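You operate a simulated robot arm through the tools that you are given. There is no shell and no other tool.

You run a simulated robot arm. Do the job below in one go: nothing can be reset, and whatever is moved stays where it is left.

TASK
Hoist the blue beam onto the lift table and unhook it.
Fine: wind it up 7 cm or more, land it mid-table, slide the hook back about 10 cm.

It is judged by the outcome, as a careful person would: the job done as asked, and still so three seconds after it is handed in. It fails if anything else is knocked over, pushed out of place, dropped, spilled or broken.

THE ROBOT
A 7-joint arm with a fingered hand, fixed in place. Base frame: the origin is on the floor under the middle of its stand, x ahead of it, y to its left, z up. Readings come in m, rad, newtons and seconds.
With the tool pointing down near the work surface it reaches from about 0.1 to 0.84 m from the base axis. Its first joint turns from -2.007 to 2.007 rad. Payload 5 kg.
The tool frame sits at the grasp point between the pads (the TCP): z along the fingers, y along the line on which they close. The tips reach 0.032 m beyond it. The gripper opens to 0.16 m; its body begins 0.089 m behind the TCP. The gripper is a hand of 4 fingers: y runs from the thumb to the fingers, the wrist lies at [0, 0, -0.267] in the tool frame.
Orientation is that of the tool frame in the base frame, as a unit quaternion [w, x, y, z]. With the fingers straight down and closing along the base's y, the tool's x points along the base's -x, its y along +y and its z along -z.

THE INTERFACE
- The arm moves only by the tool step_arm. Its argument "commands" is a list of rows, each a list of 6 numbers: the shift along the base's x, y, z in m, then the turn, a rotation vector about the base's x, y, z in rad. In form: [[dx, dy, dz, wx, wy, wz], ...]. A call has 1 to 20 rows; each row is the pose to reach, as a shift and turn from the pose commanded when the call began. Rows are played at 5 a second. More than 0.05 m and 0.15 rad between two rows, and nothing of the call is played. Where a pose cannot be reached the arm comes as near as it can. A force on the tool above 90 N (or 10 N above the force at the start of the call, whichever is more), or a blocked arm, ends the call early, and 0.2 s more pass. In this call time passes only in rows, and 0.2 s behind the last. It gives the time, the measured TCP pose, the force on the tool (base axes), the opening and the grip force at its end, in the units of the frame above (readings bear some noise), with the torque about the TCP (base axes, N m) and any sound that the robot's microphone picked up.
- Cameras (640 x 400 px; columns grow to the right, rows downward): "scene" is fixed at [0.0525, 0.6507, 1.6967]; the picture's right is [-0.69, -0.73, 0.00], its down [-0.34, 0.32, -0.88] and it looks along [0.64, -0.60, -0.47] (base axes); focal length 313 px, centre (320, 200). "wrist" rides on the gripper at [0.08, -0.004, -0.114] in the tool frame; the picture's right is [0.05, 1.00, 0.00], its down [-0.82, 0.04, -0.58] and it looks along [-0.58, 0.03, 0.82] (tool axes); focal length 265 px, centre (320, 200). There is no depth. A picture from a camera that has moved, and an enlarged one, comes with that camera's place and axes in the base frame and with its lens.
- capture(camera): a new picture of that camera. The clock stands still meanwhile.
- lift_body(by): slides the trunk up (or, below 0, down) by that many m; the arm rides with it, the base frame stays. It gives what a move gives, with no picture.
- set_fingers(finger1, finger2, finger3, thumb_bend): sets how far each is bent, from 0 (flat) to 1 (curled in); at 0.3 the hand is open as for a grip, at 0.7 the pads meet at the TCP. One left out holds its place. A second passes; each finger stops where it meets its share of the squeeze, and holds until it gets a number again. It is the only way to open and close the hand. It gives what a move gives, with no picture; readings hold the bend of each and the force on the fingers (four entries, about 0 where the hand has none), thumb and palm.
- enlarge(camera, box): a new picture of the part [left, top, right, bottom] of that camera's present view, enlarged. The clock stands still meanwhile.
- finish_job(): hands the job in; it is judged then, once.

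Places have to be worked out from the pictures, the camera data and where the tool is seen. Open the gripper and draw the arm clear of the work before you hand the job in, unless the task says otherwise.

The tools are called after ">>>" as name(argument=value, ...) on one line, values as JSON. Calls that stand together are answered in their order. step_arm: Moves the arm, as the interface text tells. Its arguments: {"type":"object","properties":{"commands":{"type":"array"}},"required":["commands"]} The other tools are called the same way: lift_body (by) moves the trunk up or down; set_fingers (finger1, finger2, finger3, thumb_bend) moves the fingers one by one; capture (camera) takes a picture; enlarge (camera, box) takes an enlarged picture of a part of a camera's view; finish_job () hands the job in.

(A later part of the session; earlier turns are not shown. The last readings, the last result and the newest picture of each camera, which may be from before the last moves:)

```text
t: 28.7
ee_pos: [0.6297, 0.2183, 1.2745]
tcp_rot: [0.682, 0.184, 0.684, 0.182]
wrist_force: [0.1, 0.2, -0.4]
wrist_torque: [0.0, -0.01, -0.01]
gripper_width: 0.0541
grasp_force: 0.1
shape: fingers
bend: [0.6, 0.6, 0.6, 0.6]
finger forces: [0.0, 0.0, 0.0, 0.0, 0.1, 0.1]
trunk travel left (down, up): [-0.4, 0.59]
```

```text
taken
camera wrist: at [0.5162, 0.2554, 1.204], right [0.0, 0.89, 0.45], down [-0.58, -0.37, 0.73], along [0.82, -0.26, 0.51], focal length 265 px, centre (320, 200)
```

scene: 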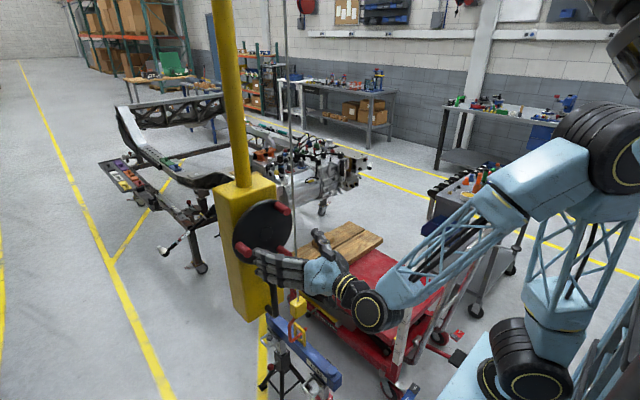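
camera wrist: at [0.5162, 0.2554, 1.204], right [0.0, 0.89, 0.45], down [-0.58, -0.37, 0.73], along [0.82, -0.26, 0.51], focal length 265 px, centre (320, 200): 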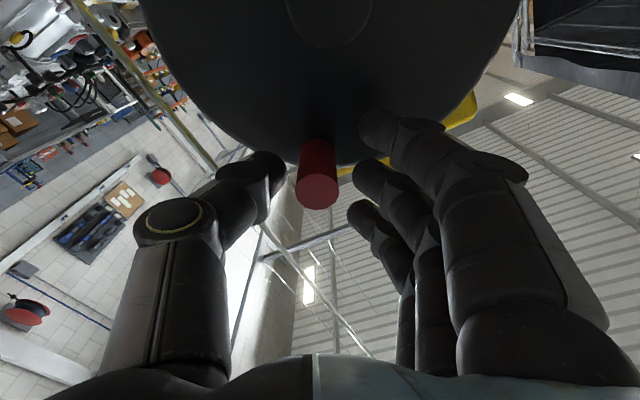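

The knob lies centrally between thumb and fingers. I advance slightly toward the wheel and close on the knob.

>>> step_arm(commands=[[0.005, 0, 0, 0, 0, 0], [0.01, 0, 0, 0, 0, 0], [0.014, 0, 0, 0, 0, 0]])

>>> capture(camera="wrist")

```text
t: 29.5
ee_pos: [0.6422, 0.2192, 1.2755]
tcp_rot: [0.682, 0.182, 0.684, 0.183]
wrist_force: [-12.2, -0.9, -2.1]
wrist_torque: [-0.02, 0.36, -0.4]
gripper_width: 0.0539
grasp_force: 5.8
shape: fingers
bend: [0.6, 0.6, 0.6, 0.6]
finger forces: [0.0, 0.1, 0.1, 0.0, 12.4, 0.1]
trunk travel left (down, up): [-0.4, 0.59]
```

```text
taken
camera wrist: at [0.5287, 0.256, 1.2042], right [0.0, 0.89, 0.45], down [-0.58, -0.37, 0.73], along [0.82, -0.26, 0.51], focal length 265 px, centre (320, 200)
```

wrist: 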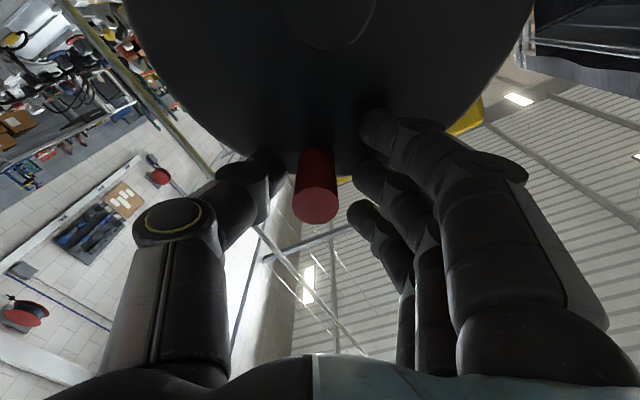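

The thumb tip just touches the face, so x≈0.639 is the working depth. I back off 3 mm and grip the knob.

>>> step_arm(commands=[[-0.004, -0.001, -0.001, 0, 0, 0]])

>>> set_fingers(finger1=0.78, finger2=0.78, finger3=0.78, thumb_bend=0.78)

>>> capture(camera="wrist")

```text
t: 29.9
ee_pos: [0.6396, 0.2182, 1.2729]
tcp_rot: [0.683, 0.183, 0.683, 0.183]
wrist_force: [-0.3, -1.0, 0.5]
wrist_torque: [-0.02, -0.04, 0.0]
gripper_width: 0.054
grasp_force: 0.0
shape: fingers
bend: [0.6, 0.6, 0.6, 0.6]
finger forces: [0.0, 0.1, 0.1, 0.1, 0.0, 0.0]
trunk travel left (down, up): [-0.4, 0.59]
```

```text
t: 30.9
ee_pos: [0.642, 0.217, 1.2725]
tcp_rot: [0.682, 0.183, 0.684, 0.182]
wrist_force: [11.7, -6.6, -2.1]
wrist_torque: [-0.1, -0.05, 0.02]
gripper_width: 0.0207
grasp_force: 15.0
shape: fingers
bend: [0.78, 0.67, 0.78, 0.68]
finger forces: [0.1, 11.9, 0.0, 0.1, 18.1, 0.1]
trunk travel left (down, up): [-0.4, 0.59]
```

```text
taken
camera wrist: at [0.5277, 0.254, 1.2026], right [0.0, 0.89, 0.46], down [-0.58, -0.37, 0.73], along [0.82, -0.26, 0.51], focal length 265 px, centre (320, 200)
```

wrist: 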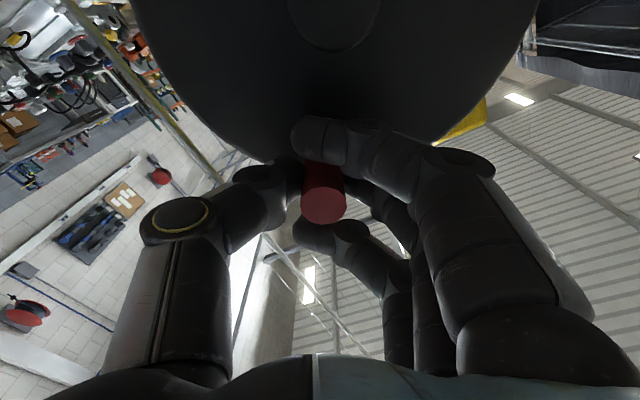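

The grip is good: two fingers cage the knob above and below while the middle finger and thumb hold it. I make a small trial turn (16°, top knob toward −y) and watch the hook block to learn which direction winds up.

>>> step_arm(commands=[[0, -0.0048, -0.0033, 0.0698, 0, 0], [0, -0.0094, -0.0069, 0.1396, 0, 0], [0, -0.0138, -0.0108, 0.2094, 0, 0], [0, -0.0178, -0.0149, 0.2793, 0, 0]])

>>> enlarge(camera="scene", box=[260, 300, 340, 360])

>>> enlarge(camera="scene", box=[220, 170, 380, 310])

```text
t: 31.9
ee_pos: [0.6401, 0.2015, 1.2588]
tcp_rot: [0.65, 0.278, 0.652, 0.276]
wrist_force: [1.2, 5.3, 1.8]
wrist_torque: [-0.06, -0.16, 0.27]
gripper_width: 0.0178
grasp_force: 14.9
shape: fingers
bend: [0.78, 0.65, 0.78, 0.71]
finger forces: [0.0, 17.1, 0.0, 0.1, 12.4, 0.0]
trunk travel left (down, up): [-0.4, 0.59]
```

```text
6.67 times, centred on (300, 330) of scene
camera zoom: at [0.0525, 0.6507, 1.6967], right [-0.69, -0.73, 0.0], down [-0.34, 0.32, -0.88], along [0.64, -0.6, -0.47], focal length 2090 px, centre (453, -667)
```

zoom: 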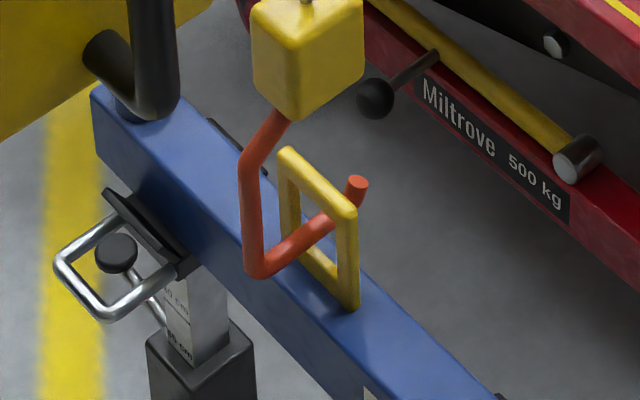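

```text
2.86 times, centred on (300, 240) of scene
camera zoom: at [0.0525, 0.6507, 1.6967], right [-0.69, -0.73, 0.0], down [-0.34, 0.32, -0.88], along [0.64, -0.6, -0.47], focal length 896 px, centre (377, 86)
```

zoom: 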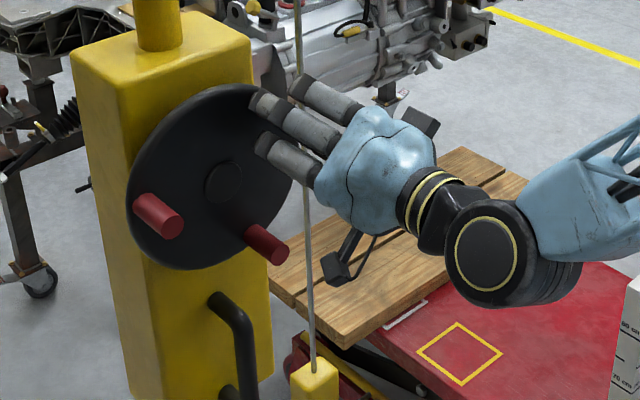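

The hook rose about 6 mm for ~15°, so this direction winds up (roughly 2.3 cm per radian). I continue the turn around the same arc, rolling the hand with the wheel.

>>> step_arm(commands=[[0, -0.00547, -0.00675, 0.1047, 0, 0], [0, -0.0102, -0.01404, 0.2094, 0, 0], [0, -0.01414, -0.02178, 0.3142, 0, 0], [0, -0.01726, -0.02989, 0.4189, 0, 0], [0, -0.01951, -0.03828, 0.5236, 0, 0]])

>>> enlarge(camera="scene", box=[220, 170, 380, 310])

>>> enlarge(camera="scene", box=[260, 300, 340, 360])

```text
t: 33.1
ee_pos: [0.6403, 0.1794, 1.2203]
tcp_rot: [0.557, 0.437, 0.557, 0.435]
wrist_force: [1.3, 1.3, 3.5]
wrist_torque: [-0.04, -0.28, 0.11]
gripper_width: 0.0175
grasp_force: 14.9
shape: fingers
bend: [0.78, 0.65, 0.78, 0.71]
finger forces: [0.0, 17.3, 0.0, 0.1, 12.7, 0.0]
trunk travel left (down, up): [-0.4, 0.59]
```

```text
2.86 times, centred on (300, 240) of scene
camera zoom: at [0.0525, 0.6507, 1.6967], right [-0.69, -0.73, 0.0], down [-0.34, 0.32, -0.88], along [0.64, -0.6, -0.47], focal length 896 px, centre (377, 86)
```

zoom: 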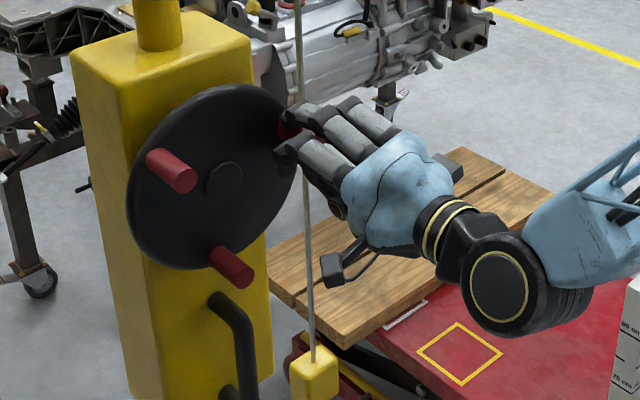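

```text
6.67 times, centred on (300, 330) of scene
camera zoom: at [0.0525, 0.6507, 1.6967], right [-0.69, -0.73, 0.0], down [-0.34, 0.32, -0.88], along [0.64, -0.6, -0.47], focal length 2090 px, centre (453, -667)
```

zoom: 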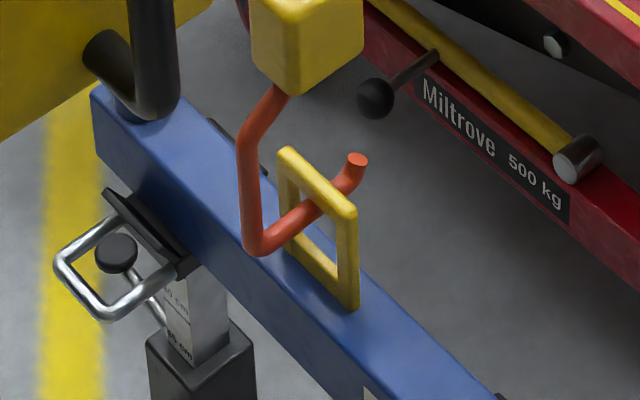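

That works well: the hook has risen ~2.7 cm and is about to take the eye's top bar. I continue the turn carefully into the load and watch the forces.

>>> step_arm(commands=[[0, -0.0007, -0.0043, 0.0524, 0, 0], [0, -0.00136, -0.00858, 0.1047, 0, 0], [0, -0.0016, -0.0129, 0.1571, 0, 0], [0, -0.00182, -0.01726, 0.2094, 0, 0]])

>>> enlarge(camera="scene", box=[260, 300, 340, 360])

>>> capture(camera="wrist")

```text
t: 34.1
ee_pos: [0.6385, 0.1773, 1.2029]
tcp_rot: [0.508, 0.49, 0.51, 0.492]
wrist_force: [0.4, 3.1, 9.5]
wrist_torque: [-0.12, -0.43, 0.11]
gripper_width: 0.0168
grasp_force: 14.7
shape: fingers
bend: [0.78, 0.65, 0.78, 0.72]
finger forces: [0.1, 19.3, 0.0, 0.0, 9.8, 0.1]
trunk travel left (down, up): [-0.4, 0.59]
```

```text
6.67 times, centred on (300, 330) of scene
camera zoom: at [0.0525, 0.6507, 1.6967], right [-0.69, -0.73, 0.0], down [-0.34, 0.32, -0.88], along [0.64, -0.6, -0.47], focal length 2090 px, centre (453, -667)
```

zoom: 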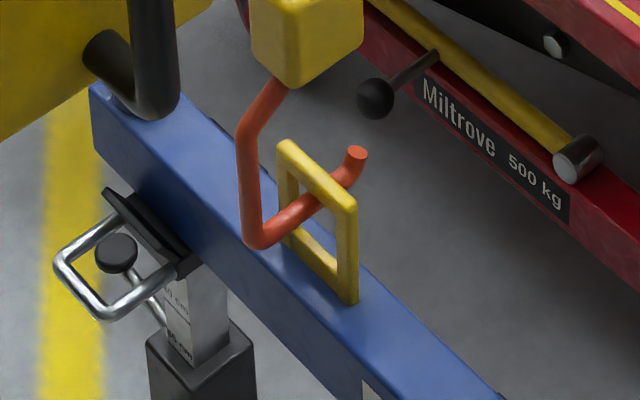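

```text
taken
camera wrist: at [0.5259, 0.2588, 1.1976], right [0.0, 0.09, 1.0], down [-0.58, -0.81, 0.07], along [0.82, -0.57, 0.05], focal length 265 px, centre (320, 200)
```

wrist: 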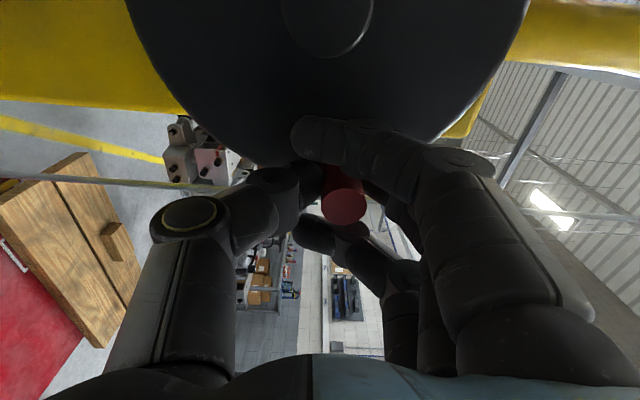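

The eye and beam have begun to lift at only ~10 N on the hand. I keep winding along the arc.

>>> step_arm(commands=[[0, 0.00046, -0.00867, 0.1047, 0, 0], [0, 0.00182, -0.01726, 0.2094, 0, 0], [0, 0.00406, -0.02565, 0.3142, 0, 0], [0, 0.00718, -0.03376, 0.4189, 0, 0], [0, 0.01112, -0.0415, 0.5236, 0, 0]])

>>> capture(camera="scene")

>>> enlarge(camera="scene", box=[250, 290, 350, 400])

```text
t: 35.3
ee_pos: [0.6397, 0.188, 1.162]
tcp_rot: [0.364, 0.606, 0.363, 0.606]
wrist_force: [-1.2, -4.3, 7.6]
wrist_torque: [-0.06, -0.45, -0.24]
gripper_width: 0.0163
grasp_force: 14.8
shape: fingers
bend: [0.78, 0.64, 0.78, 0.73]
finger forces: [0.0, 19.4, 0.0, 0.1, 10.3, 0.0]
trunk travel left (down, up): [-0.4, 0.59]
```

```text
taken
```

scene: 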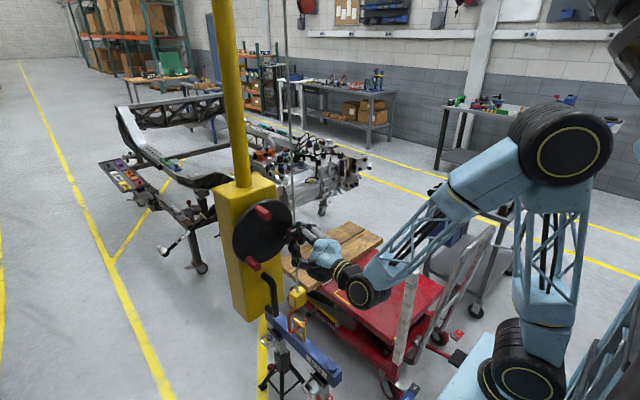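

```text
3.64 times, centred on (300, 345) of scene
camera zoom: at [0.0525, 0.6507, 1.6967], right [-0.69, -0.73, 0.0], down [-0.34, 0.32, -0.88], along [0.64, -0.6, -0.47], focal length 1140 px, centre (393, -327)
```

zoom: 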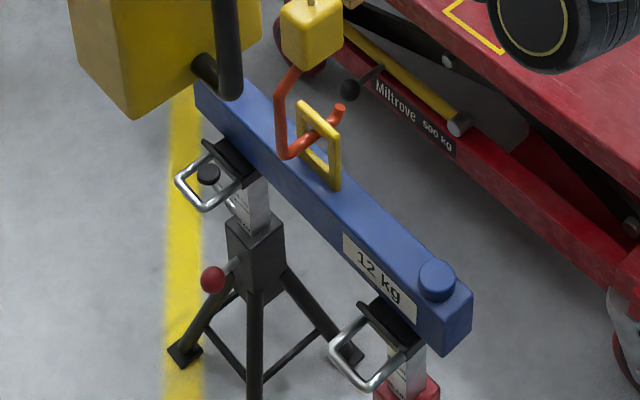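

The beam is rising level on the hook. I continue another 30° of arc.

>>> step_arm(commands=[[0, 0.00473, -0.00729, 0.1047, 0, 0], [0, 0.0102, -0.01404, 0.2094, 0, 0], [0, 0.01634, -0.02018, 0.3142, 0, 0], [0, 0.02309, -0.02565, 0.4189, 0, 0], [0, 0.03038, -0.03038, 0.5236, 0, 0]])

>>> enlarge(camera="scene", box=[220, 170, 400, 310])

>>> enlarge(camera="scene", box=[250, 290, 350, 400])

```text
t: 36.5
ee_pos: [0.6394, 0.2185, 1.1304]
tcp_rot: [0.194, 0.68, 0.194, 0.68]
wrist_force: [-4.9, -13.9, -2.1]
wrist_torque: [0.2, -0.14, -0.63]
gripper_width: 0.0162
grasp_force: 14.5
shape: fingers
bend: [0.78, 0.64, 0.78, 0.73]
finger forces: [0.0, 19.9, 0.0, 0.0, 8.9, 0.0]
trunk travel left (down, up): [-0.4, 0.59]
```

```text
2.86 times, centred on (310, 240) of scene
camera zoom: at [0.0525, 0.6507, 1.6967], right [-0.69, -0.73, 0.0], down [-0.34, 0.32, -0.88], along [0.64, -0.6, -0.47], focal length 896 px, centre (349, 86)
```

zoom: 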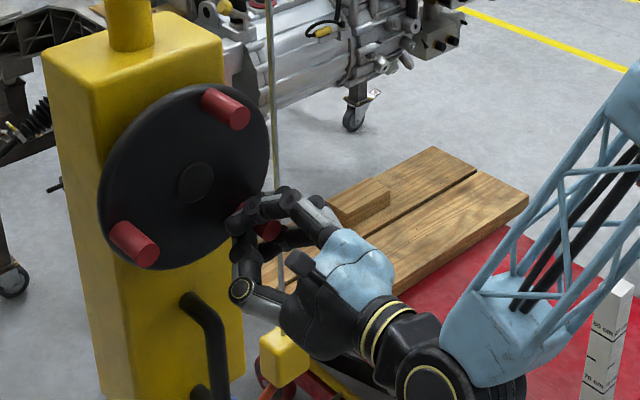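

```text
3.64 times, centred on (300, 345) of scene
camera zoom: at [0.0525, 0.6507, 1.6967], right [-0.69, -0.73, 0.0], down [-0.34, 0.32, -0.88], along [0.64, -0.6, -0.47], focal length 1140 px, centre (393, -327)
```

zoom: 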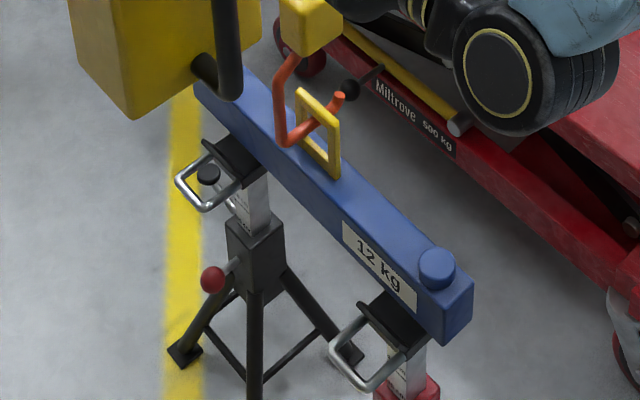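

The beam is up roughly 4.5 cm and hanging level. I try to continue the arc a little further with the same grip.

>>> step_arm(commands=[[0, 0.00774, -0.00394, 0.1047, 0, 0], [0, 0.01585, -0.00706, 0.2094, 0, 0], [0, 0.02424, -0.0093, 0.3142, 0, 0], [0, 0.03283, -0.01067, 0.4189, 0, 0]])

>>> enlarge(camera="scene", box=[220, 170, 400, 310])

>>> enlarge(camera="scene", box=[250, 290, 350, 400])

```text
t: 37.5
ee_pos: [0.6404, 0.2531, 1.1198]
tcp_rot: [0.048, 0.705, 0.049, 0.705]
wrist_force: [-5.8, -16.4, -11.7]
wrist_torque: [0.3, 0.2, -0.72]
gripper_width: 0.0159
grasp_force: 13.9
shape: fingers
bend: [0.78, 0.64, 0.78, 0.74]
finger forces: [0.0, 19.7, 0.0, 0.1, 7.5, 0.1]
trunk travel left (down, up): [-0.4, 0.59]
```

```text
2.86 times, centred on (310, 240) of scene
camera zoom: at [0.0525, 0.6507, 1.6967], right [-0.69, -0.73, 0.0], down [-0.34, 0.32, -0.88], along [0.64, -0.6, -0.47], focal length 896 px, centre (349, 86)
```

zoom: 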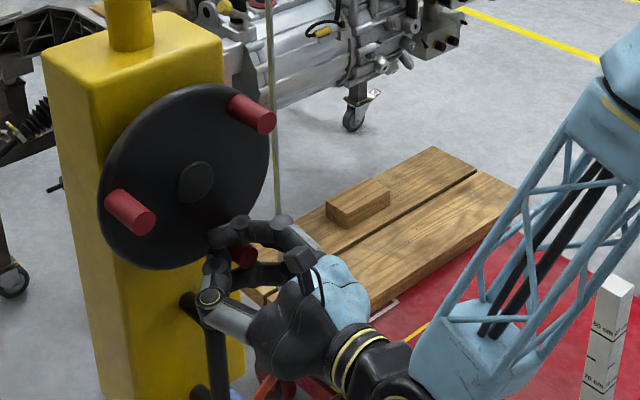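

```text
3.64 times, centred on (300, 345) of scene
camera zoom: at [0.0525, 0.6507, 1.6967], right [-0.69, -0.73, 0.0], down [-0.34, 0.32, -0.88], along [0.64, -0.6, -0.47], focal length 1140 px, centre (393, -327)
```

zoom: 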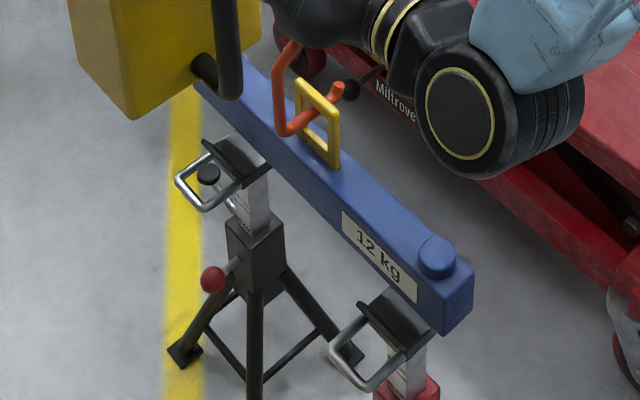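

About 6 cm up now, and the wrist still follows. I continue past the bottom of the circle in a short step.

>>> step_arm(commands=[[0, 0.00867, -0.00046, 0.1047, 0, 0], [0, 0.01735, 0, 0.2094, 0, 0], [0, 0.02593, 0.00136, 0.3142, 0, 0]])

>>> enlarge(camera="scene", box=[220, 170, 400, 310])

>>> enlarge(camera="scene", box=[250, 290, 350, 400])

```text
t: 38.3
ee_pos: [0.6403, 0.2781, 1.121]
tcp_rot: [-0.062, 0.704, -0.061, 0.705]
wrist_force: [-6.2, -12.6, -14.3]
wrist_torque: [0.28, 0.38, -0.63]
gripper_width: 0.0161
grasp_force: 13.3
shape: fingers
bend: [0.78, 0.64, 0.78, 0.74]
finger forces: [0.1, 19.7, 0.1, 0.0, 7.0, 0.0]
trunk travel left (down, up): [-0.4, 0.59]
```

```text
2.86 times, centred on (310, 240) of scene
camera zoom: at [0.0525, 0.6507, 1.6967], right [-0.69, -0.73, 0.0], down [-0.34, 0.32, -0.88], along [0.64, -0.6, -0.47], focal length 896 px, centre (349, 86)
```

zoom: 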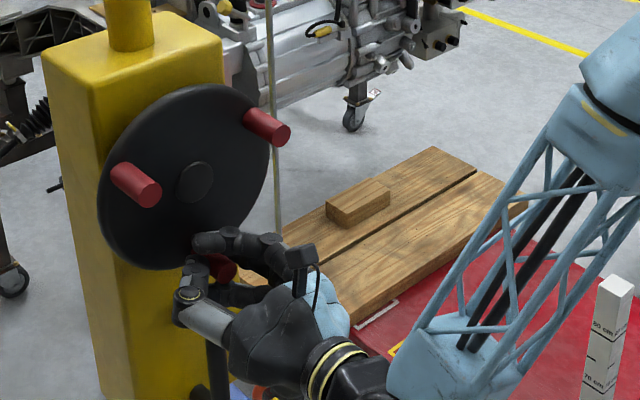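

```text
3.64 times, centred on (300, 345) of scene
camera zoom: at [0.0525, 0.6507, 1.6967], right [-0.69, -0.73, 0.0], down [-0.34, 0.32, -0.88], along [0.64, -0.6, -0.47], focal length 1140 px, centre (393, -327)
```

zoom: 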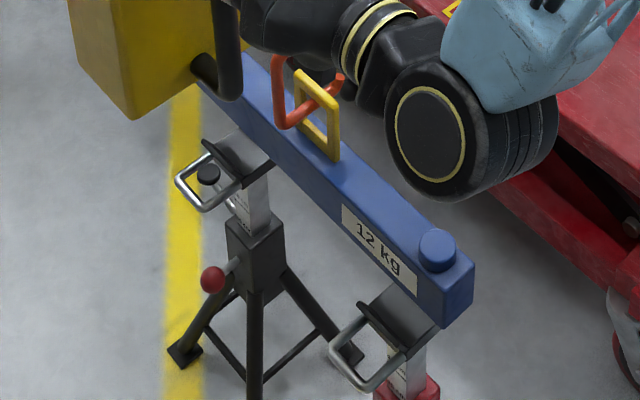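

About 7.4 cm up. I wind a bit more for margin (toward ~9 cm).

>>> step_arm(commands=[[0, 0.00839, 0.00224, 0.1047, 0, 0], [0, 0.0165, 0.00536, 0.2094, 0, 0], [0, 0.02424, 0.0093, 0.3142, 0, 0], [0, 0.03153, 0.01404, 0.4189, 0, 0]])

>>> enlarge(camera="scene", box=[220, 170, 400, 310])

>>> enlarge(camera="scene", box=[250, 290, 350, 400])

```text
t: 39.3
ee_pos: [0.6409, 0.3105, 1.1346]
tcp_rot: [-0.209, 0.675, -0.206, 0.677]
wrist_force: [-4.1, -7.1, -13.7]
wrist_torque: [0.23, 0.54, -0.45]
gripper_width: 0.0157
grasp_force: 14.2
shape: fingers
bend: [0.78, 0.64, 0.78, 0.74]
finger forces: [0.1, 19.7, 0.1, 0.0, 8.1, 0.0]
trunk travel left (down, up): [-0.4, 0.59]
```

```text
2.86 times, centred on (310, 240) of scene
camera zoom: at [0.0525, 0.6507, 1.6967], right [-0.69, -0.73, 0.0], down [-0.34, 0.32, -0.88], along [0.64, -0.6, -0.47], focal length 896 px, centre (349, 86)
```

zoom: 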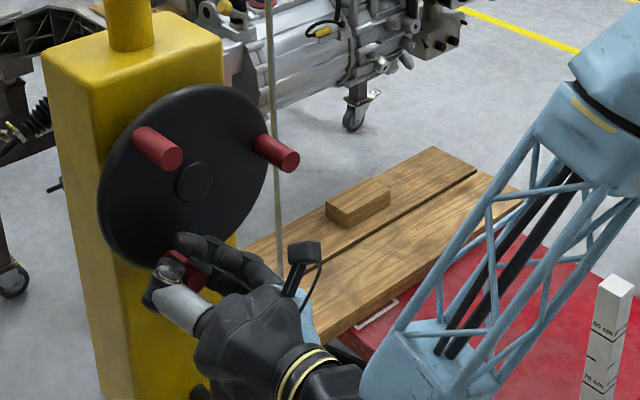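

```text
3.64 times, centred on (300, 345) of scene
camera zoom: at [0.0525, 0.6507, 1.6967], right [-0.69, -0.73, 0.0], down [-0.34, 0.32, -0.88], along [0.64, -0.6, -0.47], focal length 1140 px, centre (393, -327)
```

zoom: 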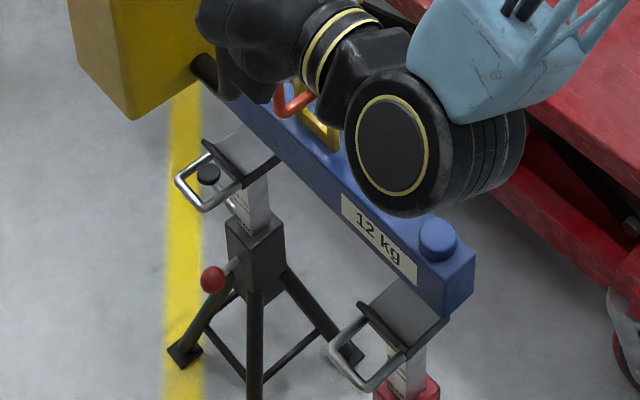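

About 9 cm of lift, enough. Before letting go I test whether the winch holds by easing back 3° and checking whether the wheel drives the hand.

>>> step_arm(commands=[[0, -0.0018, -0.0012, -0.0262, 0, 0], [0, -0.0036, -0.0025, -0.0524, 0, 0], [0, -0.0036, -0.0025, -0.0524, 0, 0]])

>>> enlarge(camera="scene", box=[400, 255, 420, 315])

>>> capture(camera="wrist")

```text
t: 40.1
ee_pos: [0.6407, 0.3081, 1.1329]
tcp_rot: [-0.191, 0.68, -0.188, 0.682]
wrist_force: [-3.3, 3.2, -5.5]
wrist_torque: [0.23, 0.26, -0.06]
gripper_width: 0.0162
grasp_force: 15.4
shape: fingers
bend: [0.78, 0.64, 0.78, 0.74]
finger forces: [0.0, 14.3, 0.0, 0.0, 16.2, 0.0]
trunk travel left (down, up): [-0.4, 0.59]
```

```text
6.67 times, centred on (410, 285) of scene
camera zoom: at [0.0525, 0.6507, 1.6967], right [-0.69, -0.73, 0.0], down [-0.34, 0.32, -0.88], along [0.64, -0.6, -0.47], focal length 2090 px, centre (-280, -367)
```

zoom: 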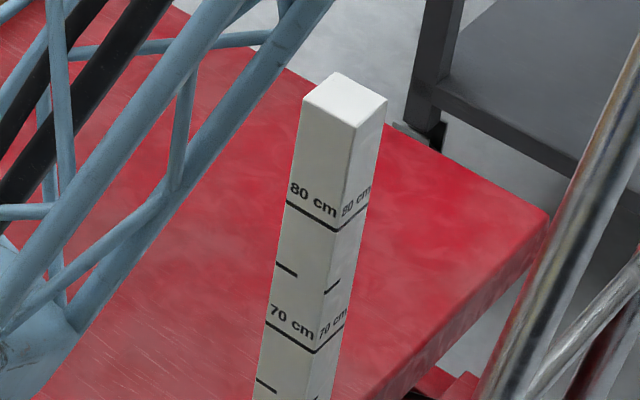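

```text
taken
camera wrist: at [0.5261, 0.2704, 1.205], right [0.0, -0.88, -0.47], down [-0.58, 0.38, -0.72], along [0.82, 0.27, -0.51], focal length 265 px, centre (320, 200)
```

wrist: 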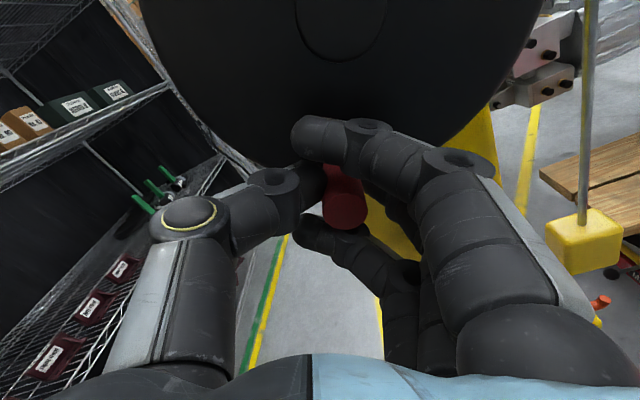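

The reaction dropped to zero and did not follow the load, so the winch holds itself. The gauge post is at x 0.476–0.508, y −0.254 to −0.286, with its top near z 0.885. Next I release the knob and back straight out.

>>> set_fingers(finger1=0.48, finger2=0.48, finger3=0.48, thumb_bend=0.48)

>>> step_arm(commands=[[-0.02, 0, 0, 0, 0, 0], [-0.045, 0, 0, 0, 0, 0], [-0.07, 0, 0, 0, 0, 0], [-0.09, 0, 0, 0, 0, 0]])

>>> capture(camera="wrist")

>>> capture(camera="scene")

```text
t: 41.1
ee_pos: [0.6401, 0.3063, 1.1328]
tcp_rot: [-0.189, 0.681, -0.189, 0.682]
wrist_force: [0.7, 0.0, -0.3]
wrist_torque: [0.04, 0.01, 0.0]
gripper_width: 0.0985
grasp_force: 0.0
shape: fingers
bend: [0.48, 0.48, 0.48, 0.48]
finger forces: [0.0, 0.0, 0.0, 0.0, 0.0, 0.0]
trunk travel left (down, up): [-0.4, 0.59]
```

```text
t: 42.1
ee_pos: [0.5506, 0.3069, 1.1322]
tcp_rot: [-0.189, 0.681, -0.188, 0.682]
wrist_force: [0.6, 0.3, 0.7]
wrist_torque: [-0.02, -0.02, 0.01]
gripper_width: 0.0984
grasp_force: 0.1
shape: fingers
bend: [0.48, 0.48, 0.48, 0.48]
finger forces: [0.0, 0.1, 0.0, 0.1, 0.1, 0.0]
trunk travel left (down, up): [-0.4, 0.59]
```

```text
taken
camera wrist: at [0.4368, 0.269, 1.2046], right [0.0, -0.88, -0.47], down [-0.58, 0.38, -0.72], along [0.82, 0.27, -0.51], focal length 265 px, centre (320, 200)
```

wrist: 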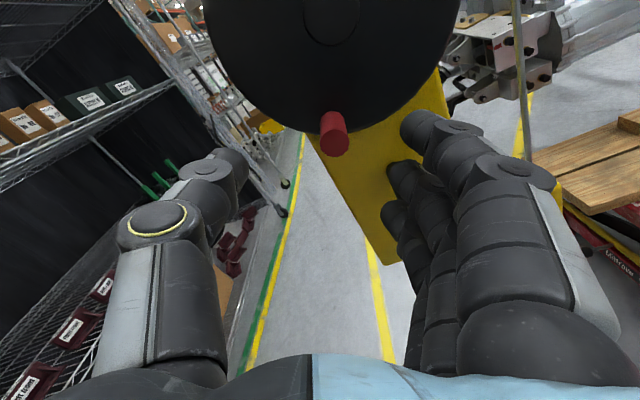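

```text
taken
```

scene: 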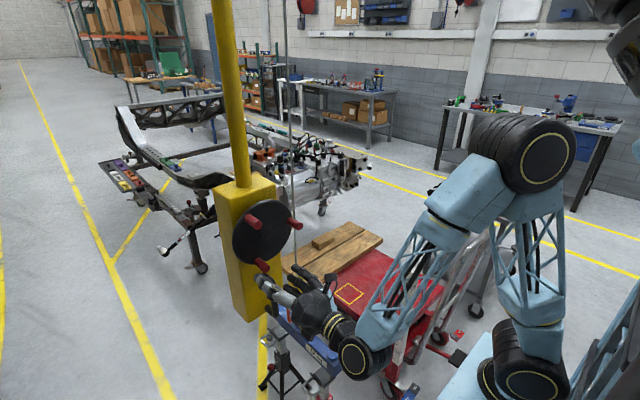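

The beam stays up on its own. I roll the hand to level (camera on top) and move down in front of the handle at y≈0.258.

>>> step_arm(commands=[[0, -0.012, -0.03, -0.135, 0, 0], [0, -0.024, -0.065, -0.27, 0, 0], [0, -0.037, -0.105, -0.405, 0, 0], [0, -0.049, -0.14, -0.541, 0, 0]])

>>> set_fingers(finger1=0.35, finger2=0.35, finger3=0.35, thumb_bend=0.35)

>>> capture(camera="wrist")

>>> capture(camera="scene")

```text
t: 43.1
ee_pos: [0.5588, 0.27, 0.9904]
tcp_rot: [0.001, 0.706, 0.0, 0.708]
wrist_force: [-0.4, -0.6, 0.5]
wrist_torque: [0.05, 0.03, 0.0]
gripper_width: 0.0986
grasp_force: 0.0
shape: fingers
bend: [0.48, 0.48, 0.48, 0.48]
finger forces: [0.0, 0.0, 0.1, 0.0, 0.0, 0.1]
out of reach, approached as far as the arm can: row 3, 4
trunk travel left (down, up): [-0.4, 0.59]
```

```text
t: 44.1
ee_pos: [0.5579, 0.2698, 0.9912]
tcp_rot: [0.001, 0.707, -0.001, 0.708]
wrist_force: [0.1, -0.8, -0.1]
wrist_torque: [0.01, -0.01, -0.01]
gripper_width: 0.1504
grasp_force: 0.1
shape: fingers
bend: [0.35, 0.35, 0.35, 0.35]
finger forces: [0.1, 0.0, 0.1, 0.0, 0.1, 0.0]
trunk travel left (down, up): [-0.4, 0.59]
```

```text
taken
camera wrist: at [0.4451, 0.2742, 1.0718], right [0.0, -1.0, 0.05], down [-0.58, -0.04, -0.82], along [0.82, -0.03, -0.57], focal length 265 px, centre (320, 200)
```

wrist: 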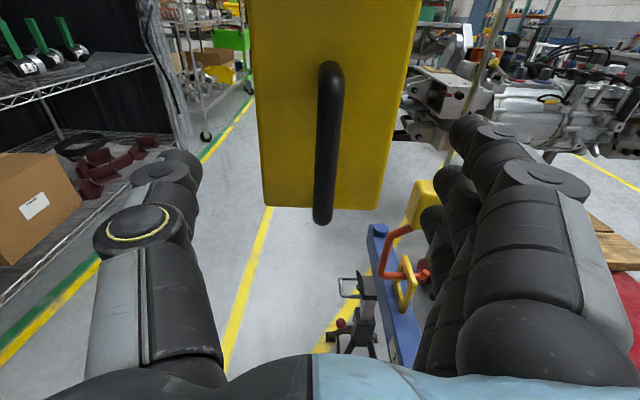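

```text
taken
```

scene: 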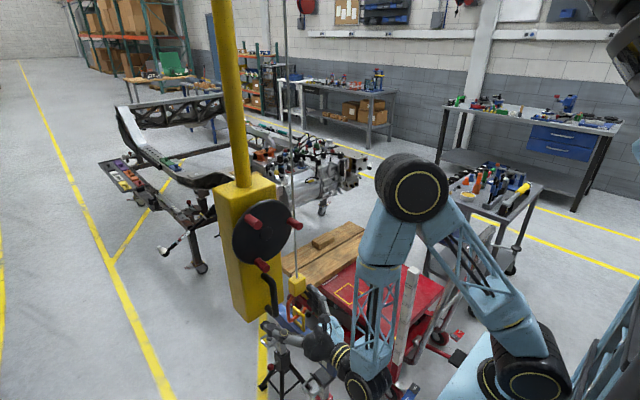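

From here I see the handle, hook and beam clearly, and the arm now comes down from above, which suits the post. I take a first small step forward to confirm the command reference.

>>> step_arm(commands=[[0.02, -0.004, 0, 0, 0, 0], [0.04, -0.008, 0, 0, 0, 0]])

```text
t: 44.7
ee_pos: [0.6, 0.2606, 0.9908]
tcp_rot: [0.0, 0.707, 0.0, 0.707]
wrist_force: [0.1, 0.5, 0.6]
wrist_torque: [0.01, 0.02, -0.02]
gripper_width: 0.1506
grasp_force: 0.1
shape: fingers
bend: [0.35, 0.35, 0.35, 0.35]
finger forces: [0.1, 0.0, 0.0, 0.1, 0.0, 0.0]
trunk travel left (down, up): [-0.4, 0.59]
```

The reference follows the measured pose. I advance the remaining 6 cm onto the handle bar.

>>> step_arm(commands=[[0.02, 0, 0, 0, 0, 0], [0.04, 0, 0, 0, 0, 0], [0.055, 0, 0, 0, 0, 0], [0.064, 0, 0, 0, 0, 0]])

>>> capture(camera="wrist")

```text
t: 45.7
ee_pos: [0.6637, 0.2609, 0.991]
tcp_rot: [-0.001, 0.706, 0.001, 0.708]
wrist_force: [0.0, 0.6, -0.3]
wrist_torque: [0.01, -0.02, 0.0]
gripper_width: 0.1508
grasp_force: 0.0
shape: fingers
bend: [0.35, 0.35, 0.35, 0.35]
finger forces: [0.1, 0.0, 0.0, 0.0, 0.0, 0.0]
trunk travel left (down, up): [-0.4, 0.59]
```

```text
taken
camera wrist: at [0.5493, 0.2646, 1.0715], right [0.0, -1.0, 0.05], down [-0.58, -0.04, -0.82], along [0.82, -0.03, -0.58], focal length 265 px, centre (320, 200)
```

wrist: 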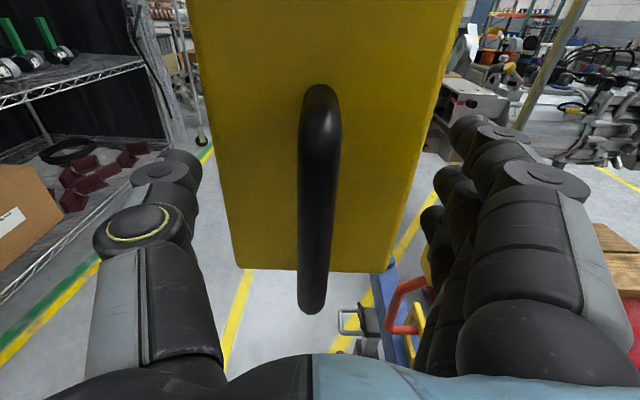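

The bar is centred in the hand. I close the grip on it.

>>> set_fingers(finger1=0.76, finger2=0.76, finger3=0.76, thumb_bend=0.76)

>>> capture(camera="wrist")

>>> capture(camera="scene")

```text
t: 46.7
ee_pos: [0.6643, 0.2595, 0.9901]
tcp_rot: [0.001, 0.706, -0.001, 0.708]
wrist_force: [24.3, -1.6, 3.3]
wrist_torque: [0.13, -0.19, -0.05]
gripper_width: 0.0308
grasp_force: 23.7
shape: fingers
bend: [0.7, 0.72, 0.72, 0.69]
finger forces: [9.1, 10.0, 10.2, 0.0, 18.5, 0.1]
trunk travel left (down, up): [-0.4, 0.59]
```

```text
taken
camera wrist: at [0.5512, 0.2639, 1.0713], right [0.0, -1.0, 0.05], down [-0.58, -0.04, -0.82], along [0.82, -0.03, -0.58], focal length 265 px, centre (320, 200)
```

wrist: 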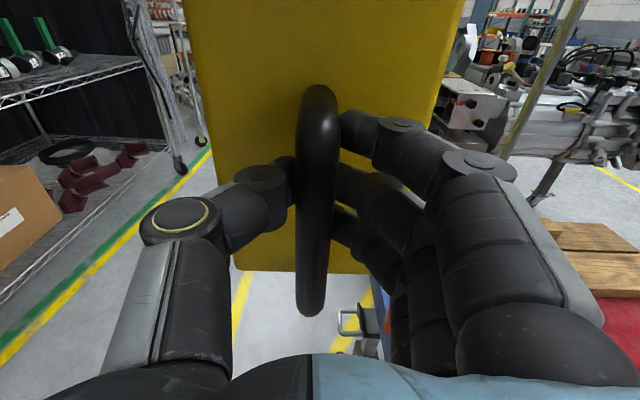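

```text
taken
```

scene: 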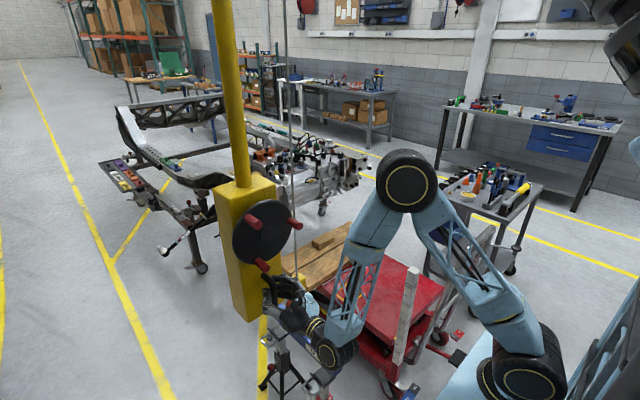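

Gripped. Now a slow, ramped slide of about 11 cm toward the table as a first leg, checking that the beam clears the stands.

>>> step_arm(commands=[[0, -0.002, 0, 0, 0, 0], [0, -0.006, 0, 0, 0, 0], [0, -0.012, 0, 0, 0, 0], [0, -0.02, 0, 0, 0, 0], [0, -0.029, 0, 0, 0, 0], [0, -0.039, 0, 0, 0, 0], [0, -0.049, 0, 0, 0, 0], [0, -0.059, 0, 0, 0, 0], [0, -0.069, 0, 0, 0, 0], [0, -0.079, 0, 0, 0, 0], [0, -0.089, 0, 0, 0, 0], [0, -0.098, 0, 0, 0, 0], [0, -0.105, 0, 0, 0, 0], [0, -0.11, 0, 0, 0, 0], [0, -0.113, 0, 0, 0, 0], [0, -0.114, 0, 0, 0, 0]])

>>> capture(camera="scene")

>>> capture(camera="wrist")

>>> enlarge(camera="scene", box=[250, 270, 410, 400])

```text
t: 50.1
ee_pos: [0.6631, 0.1485, 0.9909]
tcp_rot: [-0.002, 0.707, 0.002, 0.707]
wrist_force: [-2.0, 15.6, -6.6]
wrist_torque: [-0.06, 0.04, 0.3]
gripper_width: 0.0314
grasp_force: 21.8
shape: fingers
bend: [0.73, 0.74, 0.74, 0.67]
finger forces: [5.3, 5.4, 5.4, 0.0, 26.9, 0.0]
trunk travel left (down, up): [-0.4, 0.59]
```

```text
taken
```

scene: 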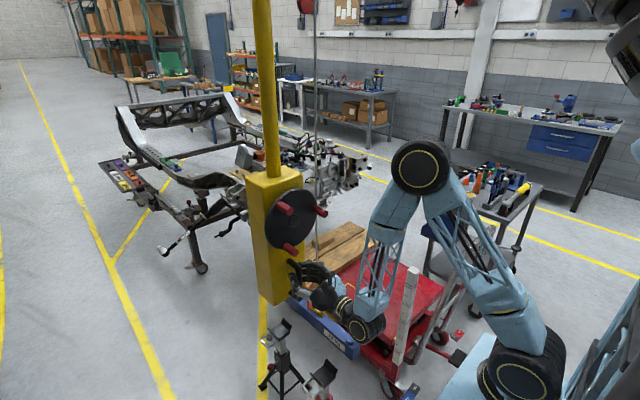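

```text
taken
camera wrist: at [0.5496, 0.1523, 1.0716], right [0.0, -1.0, 0.05], down [-0.58, -0.04, -0.82], along [0.82, -0.03, -0.58], focal length 265 px, centre (320, 200)
```

wrist: 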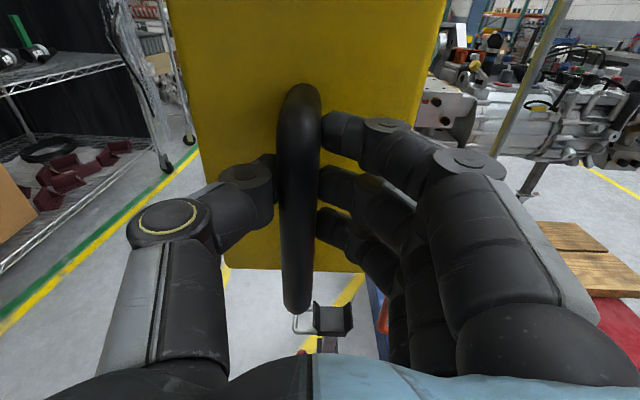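

```text
3.08 times, centred on (330, 335) of scene
camera zoom: at [0.0525, 0.6507, 1.6967], right [-0.69, -0.73, 0.0], down [-0.34, 0.32, -0.88], along [0.64, -0.6, -0.47], focal length 964 px, centre (289, -215)
```

zoom: 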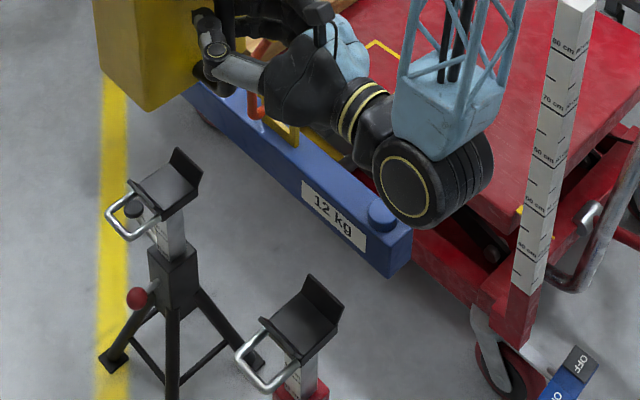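

The beam cleared both stands and they are undisturbed. The beam's near end (x≈0.535) should pass the gauge post (x ≤ 0.508) with about 2–3 cm to spare. I continue slowly with another leg of ~17 cm.

>>> step_arm(commands=[[0, -0.002, 0, 0, 0, 0], [0, -0.006, 0, 0, 0, 0], [0, -0.012, 0, 0, 0, 0], [0, -0.02, 0, 0, 0, 0], [0, -0.029, 0, 0, 0, 0], [0, -0.039, 0, 0, 0, 0], [0, -0.049, 0, 0, 0, 0], [0, -0.059, 0, 0, 0, 0], [0, -0.069, 0, 0, 0, 0], [0, -0.079, 0, 0, 0, 0], [0, -0.089, 0, 0, 0, 0], [0, -0.099, 0, 0, 0, 0], [0, -0.109, 0, 0, 0, 0], [0, -0.119, 0, 0, 0, 0], [0, -0.128, 0, 0, 0, 0], [0, -0.135, 0, 0, 0, 0], [0, -0.14, 0, 0, 0, 0], [0, -0.143, 0, 0, 0, 0], [0, -0.145, 0, 0, 0, 0], [0, -0.145, 0, 0, 0, 0]])

>>> capture(camera="scene")

>>> capture(camera="wrist")

>>> enlarge(camera="scene", box=[280, 260, 440, 390])

```text
t: 54.3
ee_pos: [0.6816, 0.0026, 0.988]
tcp_rot: [0.0, 0.706, 0.0, 0.708]
wrist_force: [-8.1, 10.9, 8.6]
wrist_torque: [0.47, -0.15, -0.19]
gripper_width: 0.0246
grasp_force: 12.2
shape: fingers
bend: [0.73, 0.76, 0.76, 0.71]
finger forces: [7.9, 0.0, 0.0, 0.0, 16.4, 0.0]
out of reach, approached as far as the arm can: row 7, 8, 9, 10, 11, 12, 13, 14, 15, 16, 17, 18, 19, 20
trunk travel left (down, up): [-0.4, 0.59]
```

```text
taken
```

scene: 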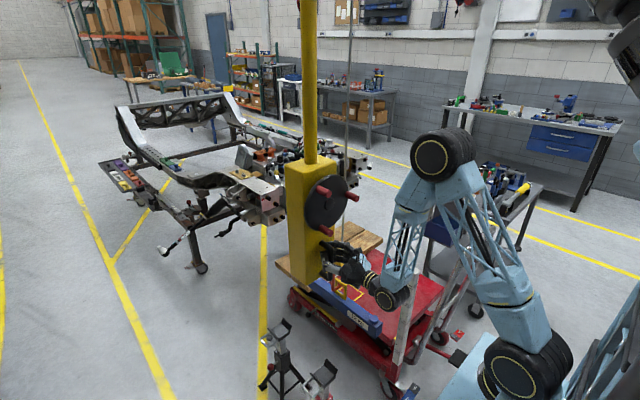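

```text
taken
camera wrist: at [0.5675, 0.0074, 1.069], right [0.0, -1.0, 0.05], down [-0.57, -0.04, -0.82], along [0.82, -0.03, -0.57], focal length 265 px, centre (320, 200)
```

wrist: 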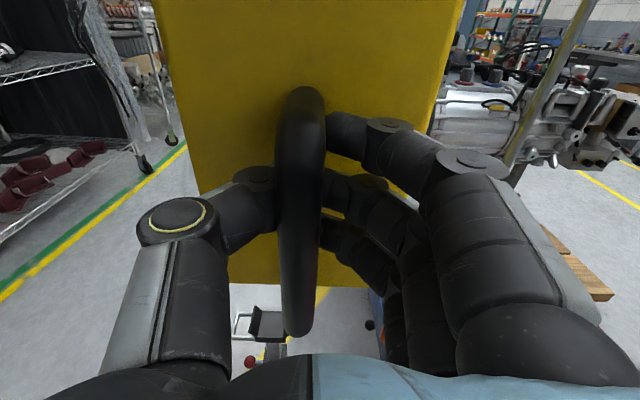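

```text
3.08 times, centred on (360, 325) of scene
camera zoom: at [0.0525, 0.6507, 1.6967], right [-0.69, -0.73, 0.0], down [-0.34, 0.32, -0.88], along [0.64, -0.6, -0.47], focal length 964 px, centre (197, -185)
```

zoom: 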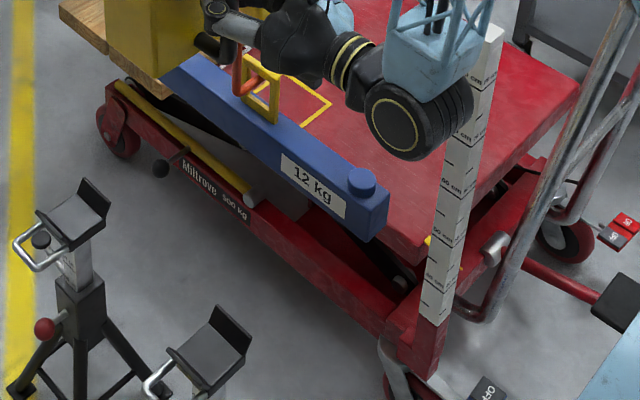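

The arm met its inner reach limit near y=0 and slid ~2 cm deeper along the handle, but the grip and the hoist are fine, and the beam is crossing the table edge. I continue slowly in −y, easing x back as reach allows.

>>> step_arm(commands=[[0, -0.002, 0, 0, 0, 0], [0, -0.006, 0, 0, 0, 0], [0, -0.012, 0, 0, 0, 0], [0, -0.02, 0, 0, 0, 0], [0, -0.029, 0, 0, 0, 0], [-0.001, -0.038, 0, 0, 0, 0], [-0.002, -0.047, 0, 0, 0, 0], [-0.003, -0.056, 0, 0, 0, 0], [-0.004, -0.065, 0, 0, 0, 0], [-0.005, -0.074, 0, 0, 0, 0], [-0.006, -0.083, 0, 0, 0, 0], [-0.007, -0.092, 0, 0, 0, 0], [-0.008, -0.1, 0, 0, 0, 0], [-0.009, -0.107, 0, 0, 0, 0], [-0.01, -0.112, 0, 0, 0, 0], [-0.01, -0.115, 0, 0, 0, 0], [-0.01, -0.117, 0, 0, 0, 0], [-0.01, -0.117, 0, 0, 0, 0]])

>>> capture(camera="scene")

>>> capture(camera="wrist")

>>> enlarge(camera="scene", box=[280, 250, 440, 380])

```text
t: 58.1
ee_pos: [0.6736, -0.1126, 0.9853]
tcp_rot: [0.0, 0.707, 0.001, 0.707]
wrist_force: [33.5, 15.9, 4.4]
wrist_torque: [0.17, -0.03, -0.67]
gripper_width: 0.0267
grasp_force: 17.5
shape: fingers
bend: [0.72, 0.75, 0.75, 0.67]
finger forces: [3.2, 2.9, 2.6, 0.0, 26.4, 0.0]
trunk travel left (down, up): [-0.4, 0.59]
```

```text
taken
```

scene: 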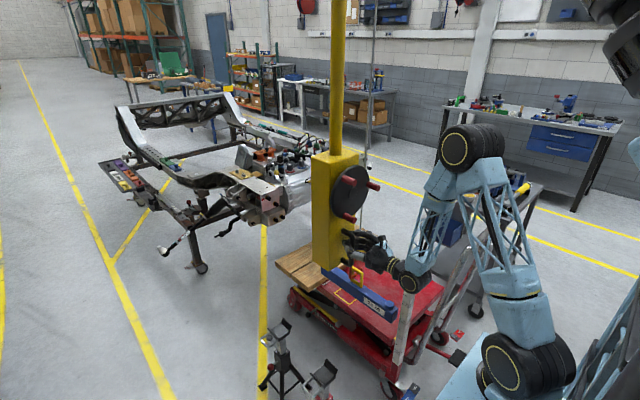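

```text
taken
camera wrist: at [0.56, -0.1088, 1.0674], right [0.0, -1.0, 0.05], down [-0.58, -0.04, -0.82], along [0.82, -0.03, -0.58], focal length 265 px, centre (320, 200)
```

wrist: 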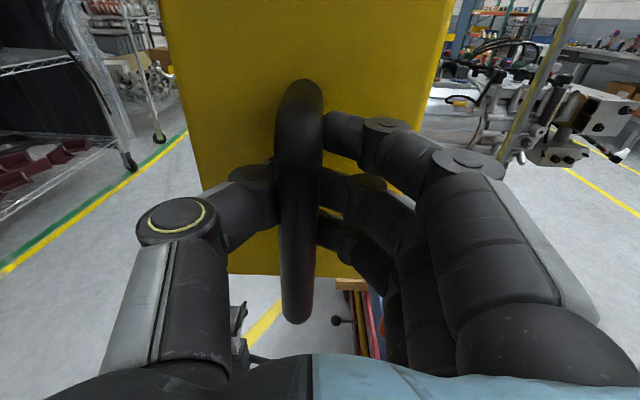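

```text
3.08 times, centred on (360, 315) of scene
camera zoom: at [0.0525, 0.6507, 1.6967], right [-0.69, -0.73, 0.0], down [-0.34, 0.32, -0.88], along [0.64, -0.6, -0.47], focal length 964 px, centre (197, -154)
```

zoom: 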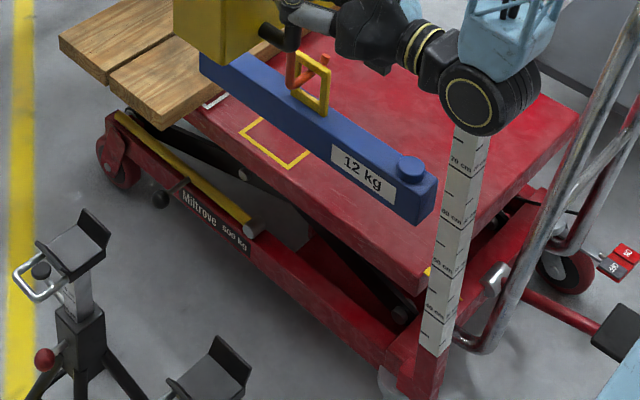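

The beam passed the post and is now over the table (eye near y≈−0.26). Before going further I look hard at the table's tall push-handle, since my wrist and forearm will move toward it.

>>> enlarge(camera="scene", box=[390, 210, 550, 400])

>>> enlarge(camera="scene", box=[420, 180, 520, 300])

```text
2.11 times, centred on (470, 305) of scene
camera zoom: at [0.0525, 0.6507, 1.6967], right [-0.69, -0.73, 0.0], down [-0.34, 0.32, -0.88], along [0.64, -0.6, -0.47], focal length 660 px, centre (4, -21)
```

zoom: 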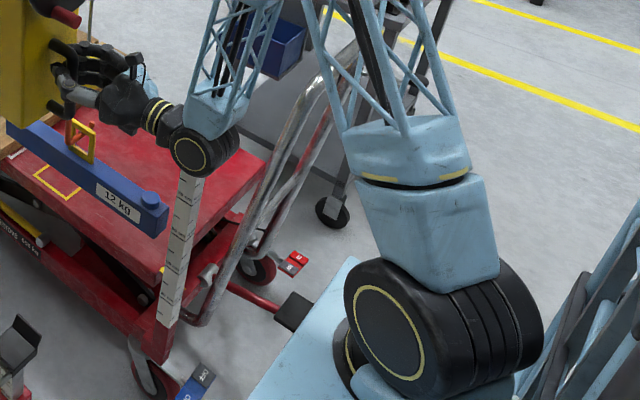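

```text
3.33 times, centred on (470, 240) of scene
camera zoom: at [0.0525, 0.6507, 1.6967], right [-0.69, -0.73, 0.0], down [-0.34, 0.32, -0.88], along [0.64, -0.6, -0.47], focal length 1045 px, centre (-180, 67)
```

zoom: 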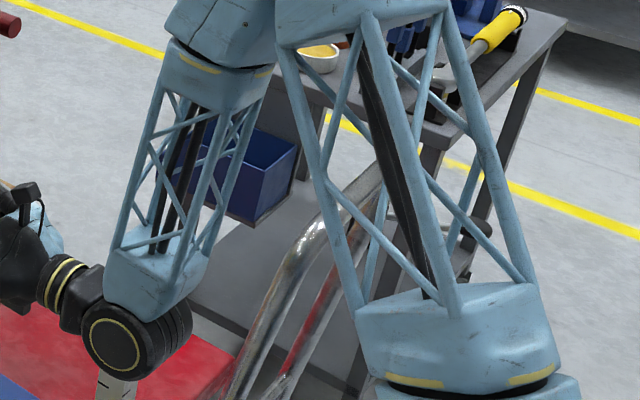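

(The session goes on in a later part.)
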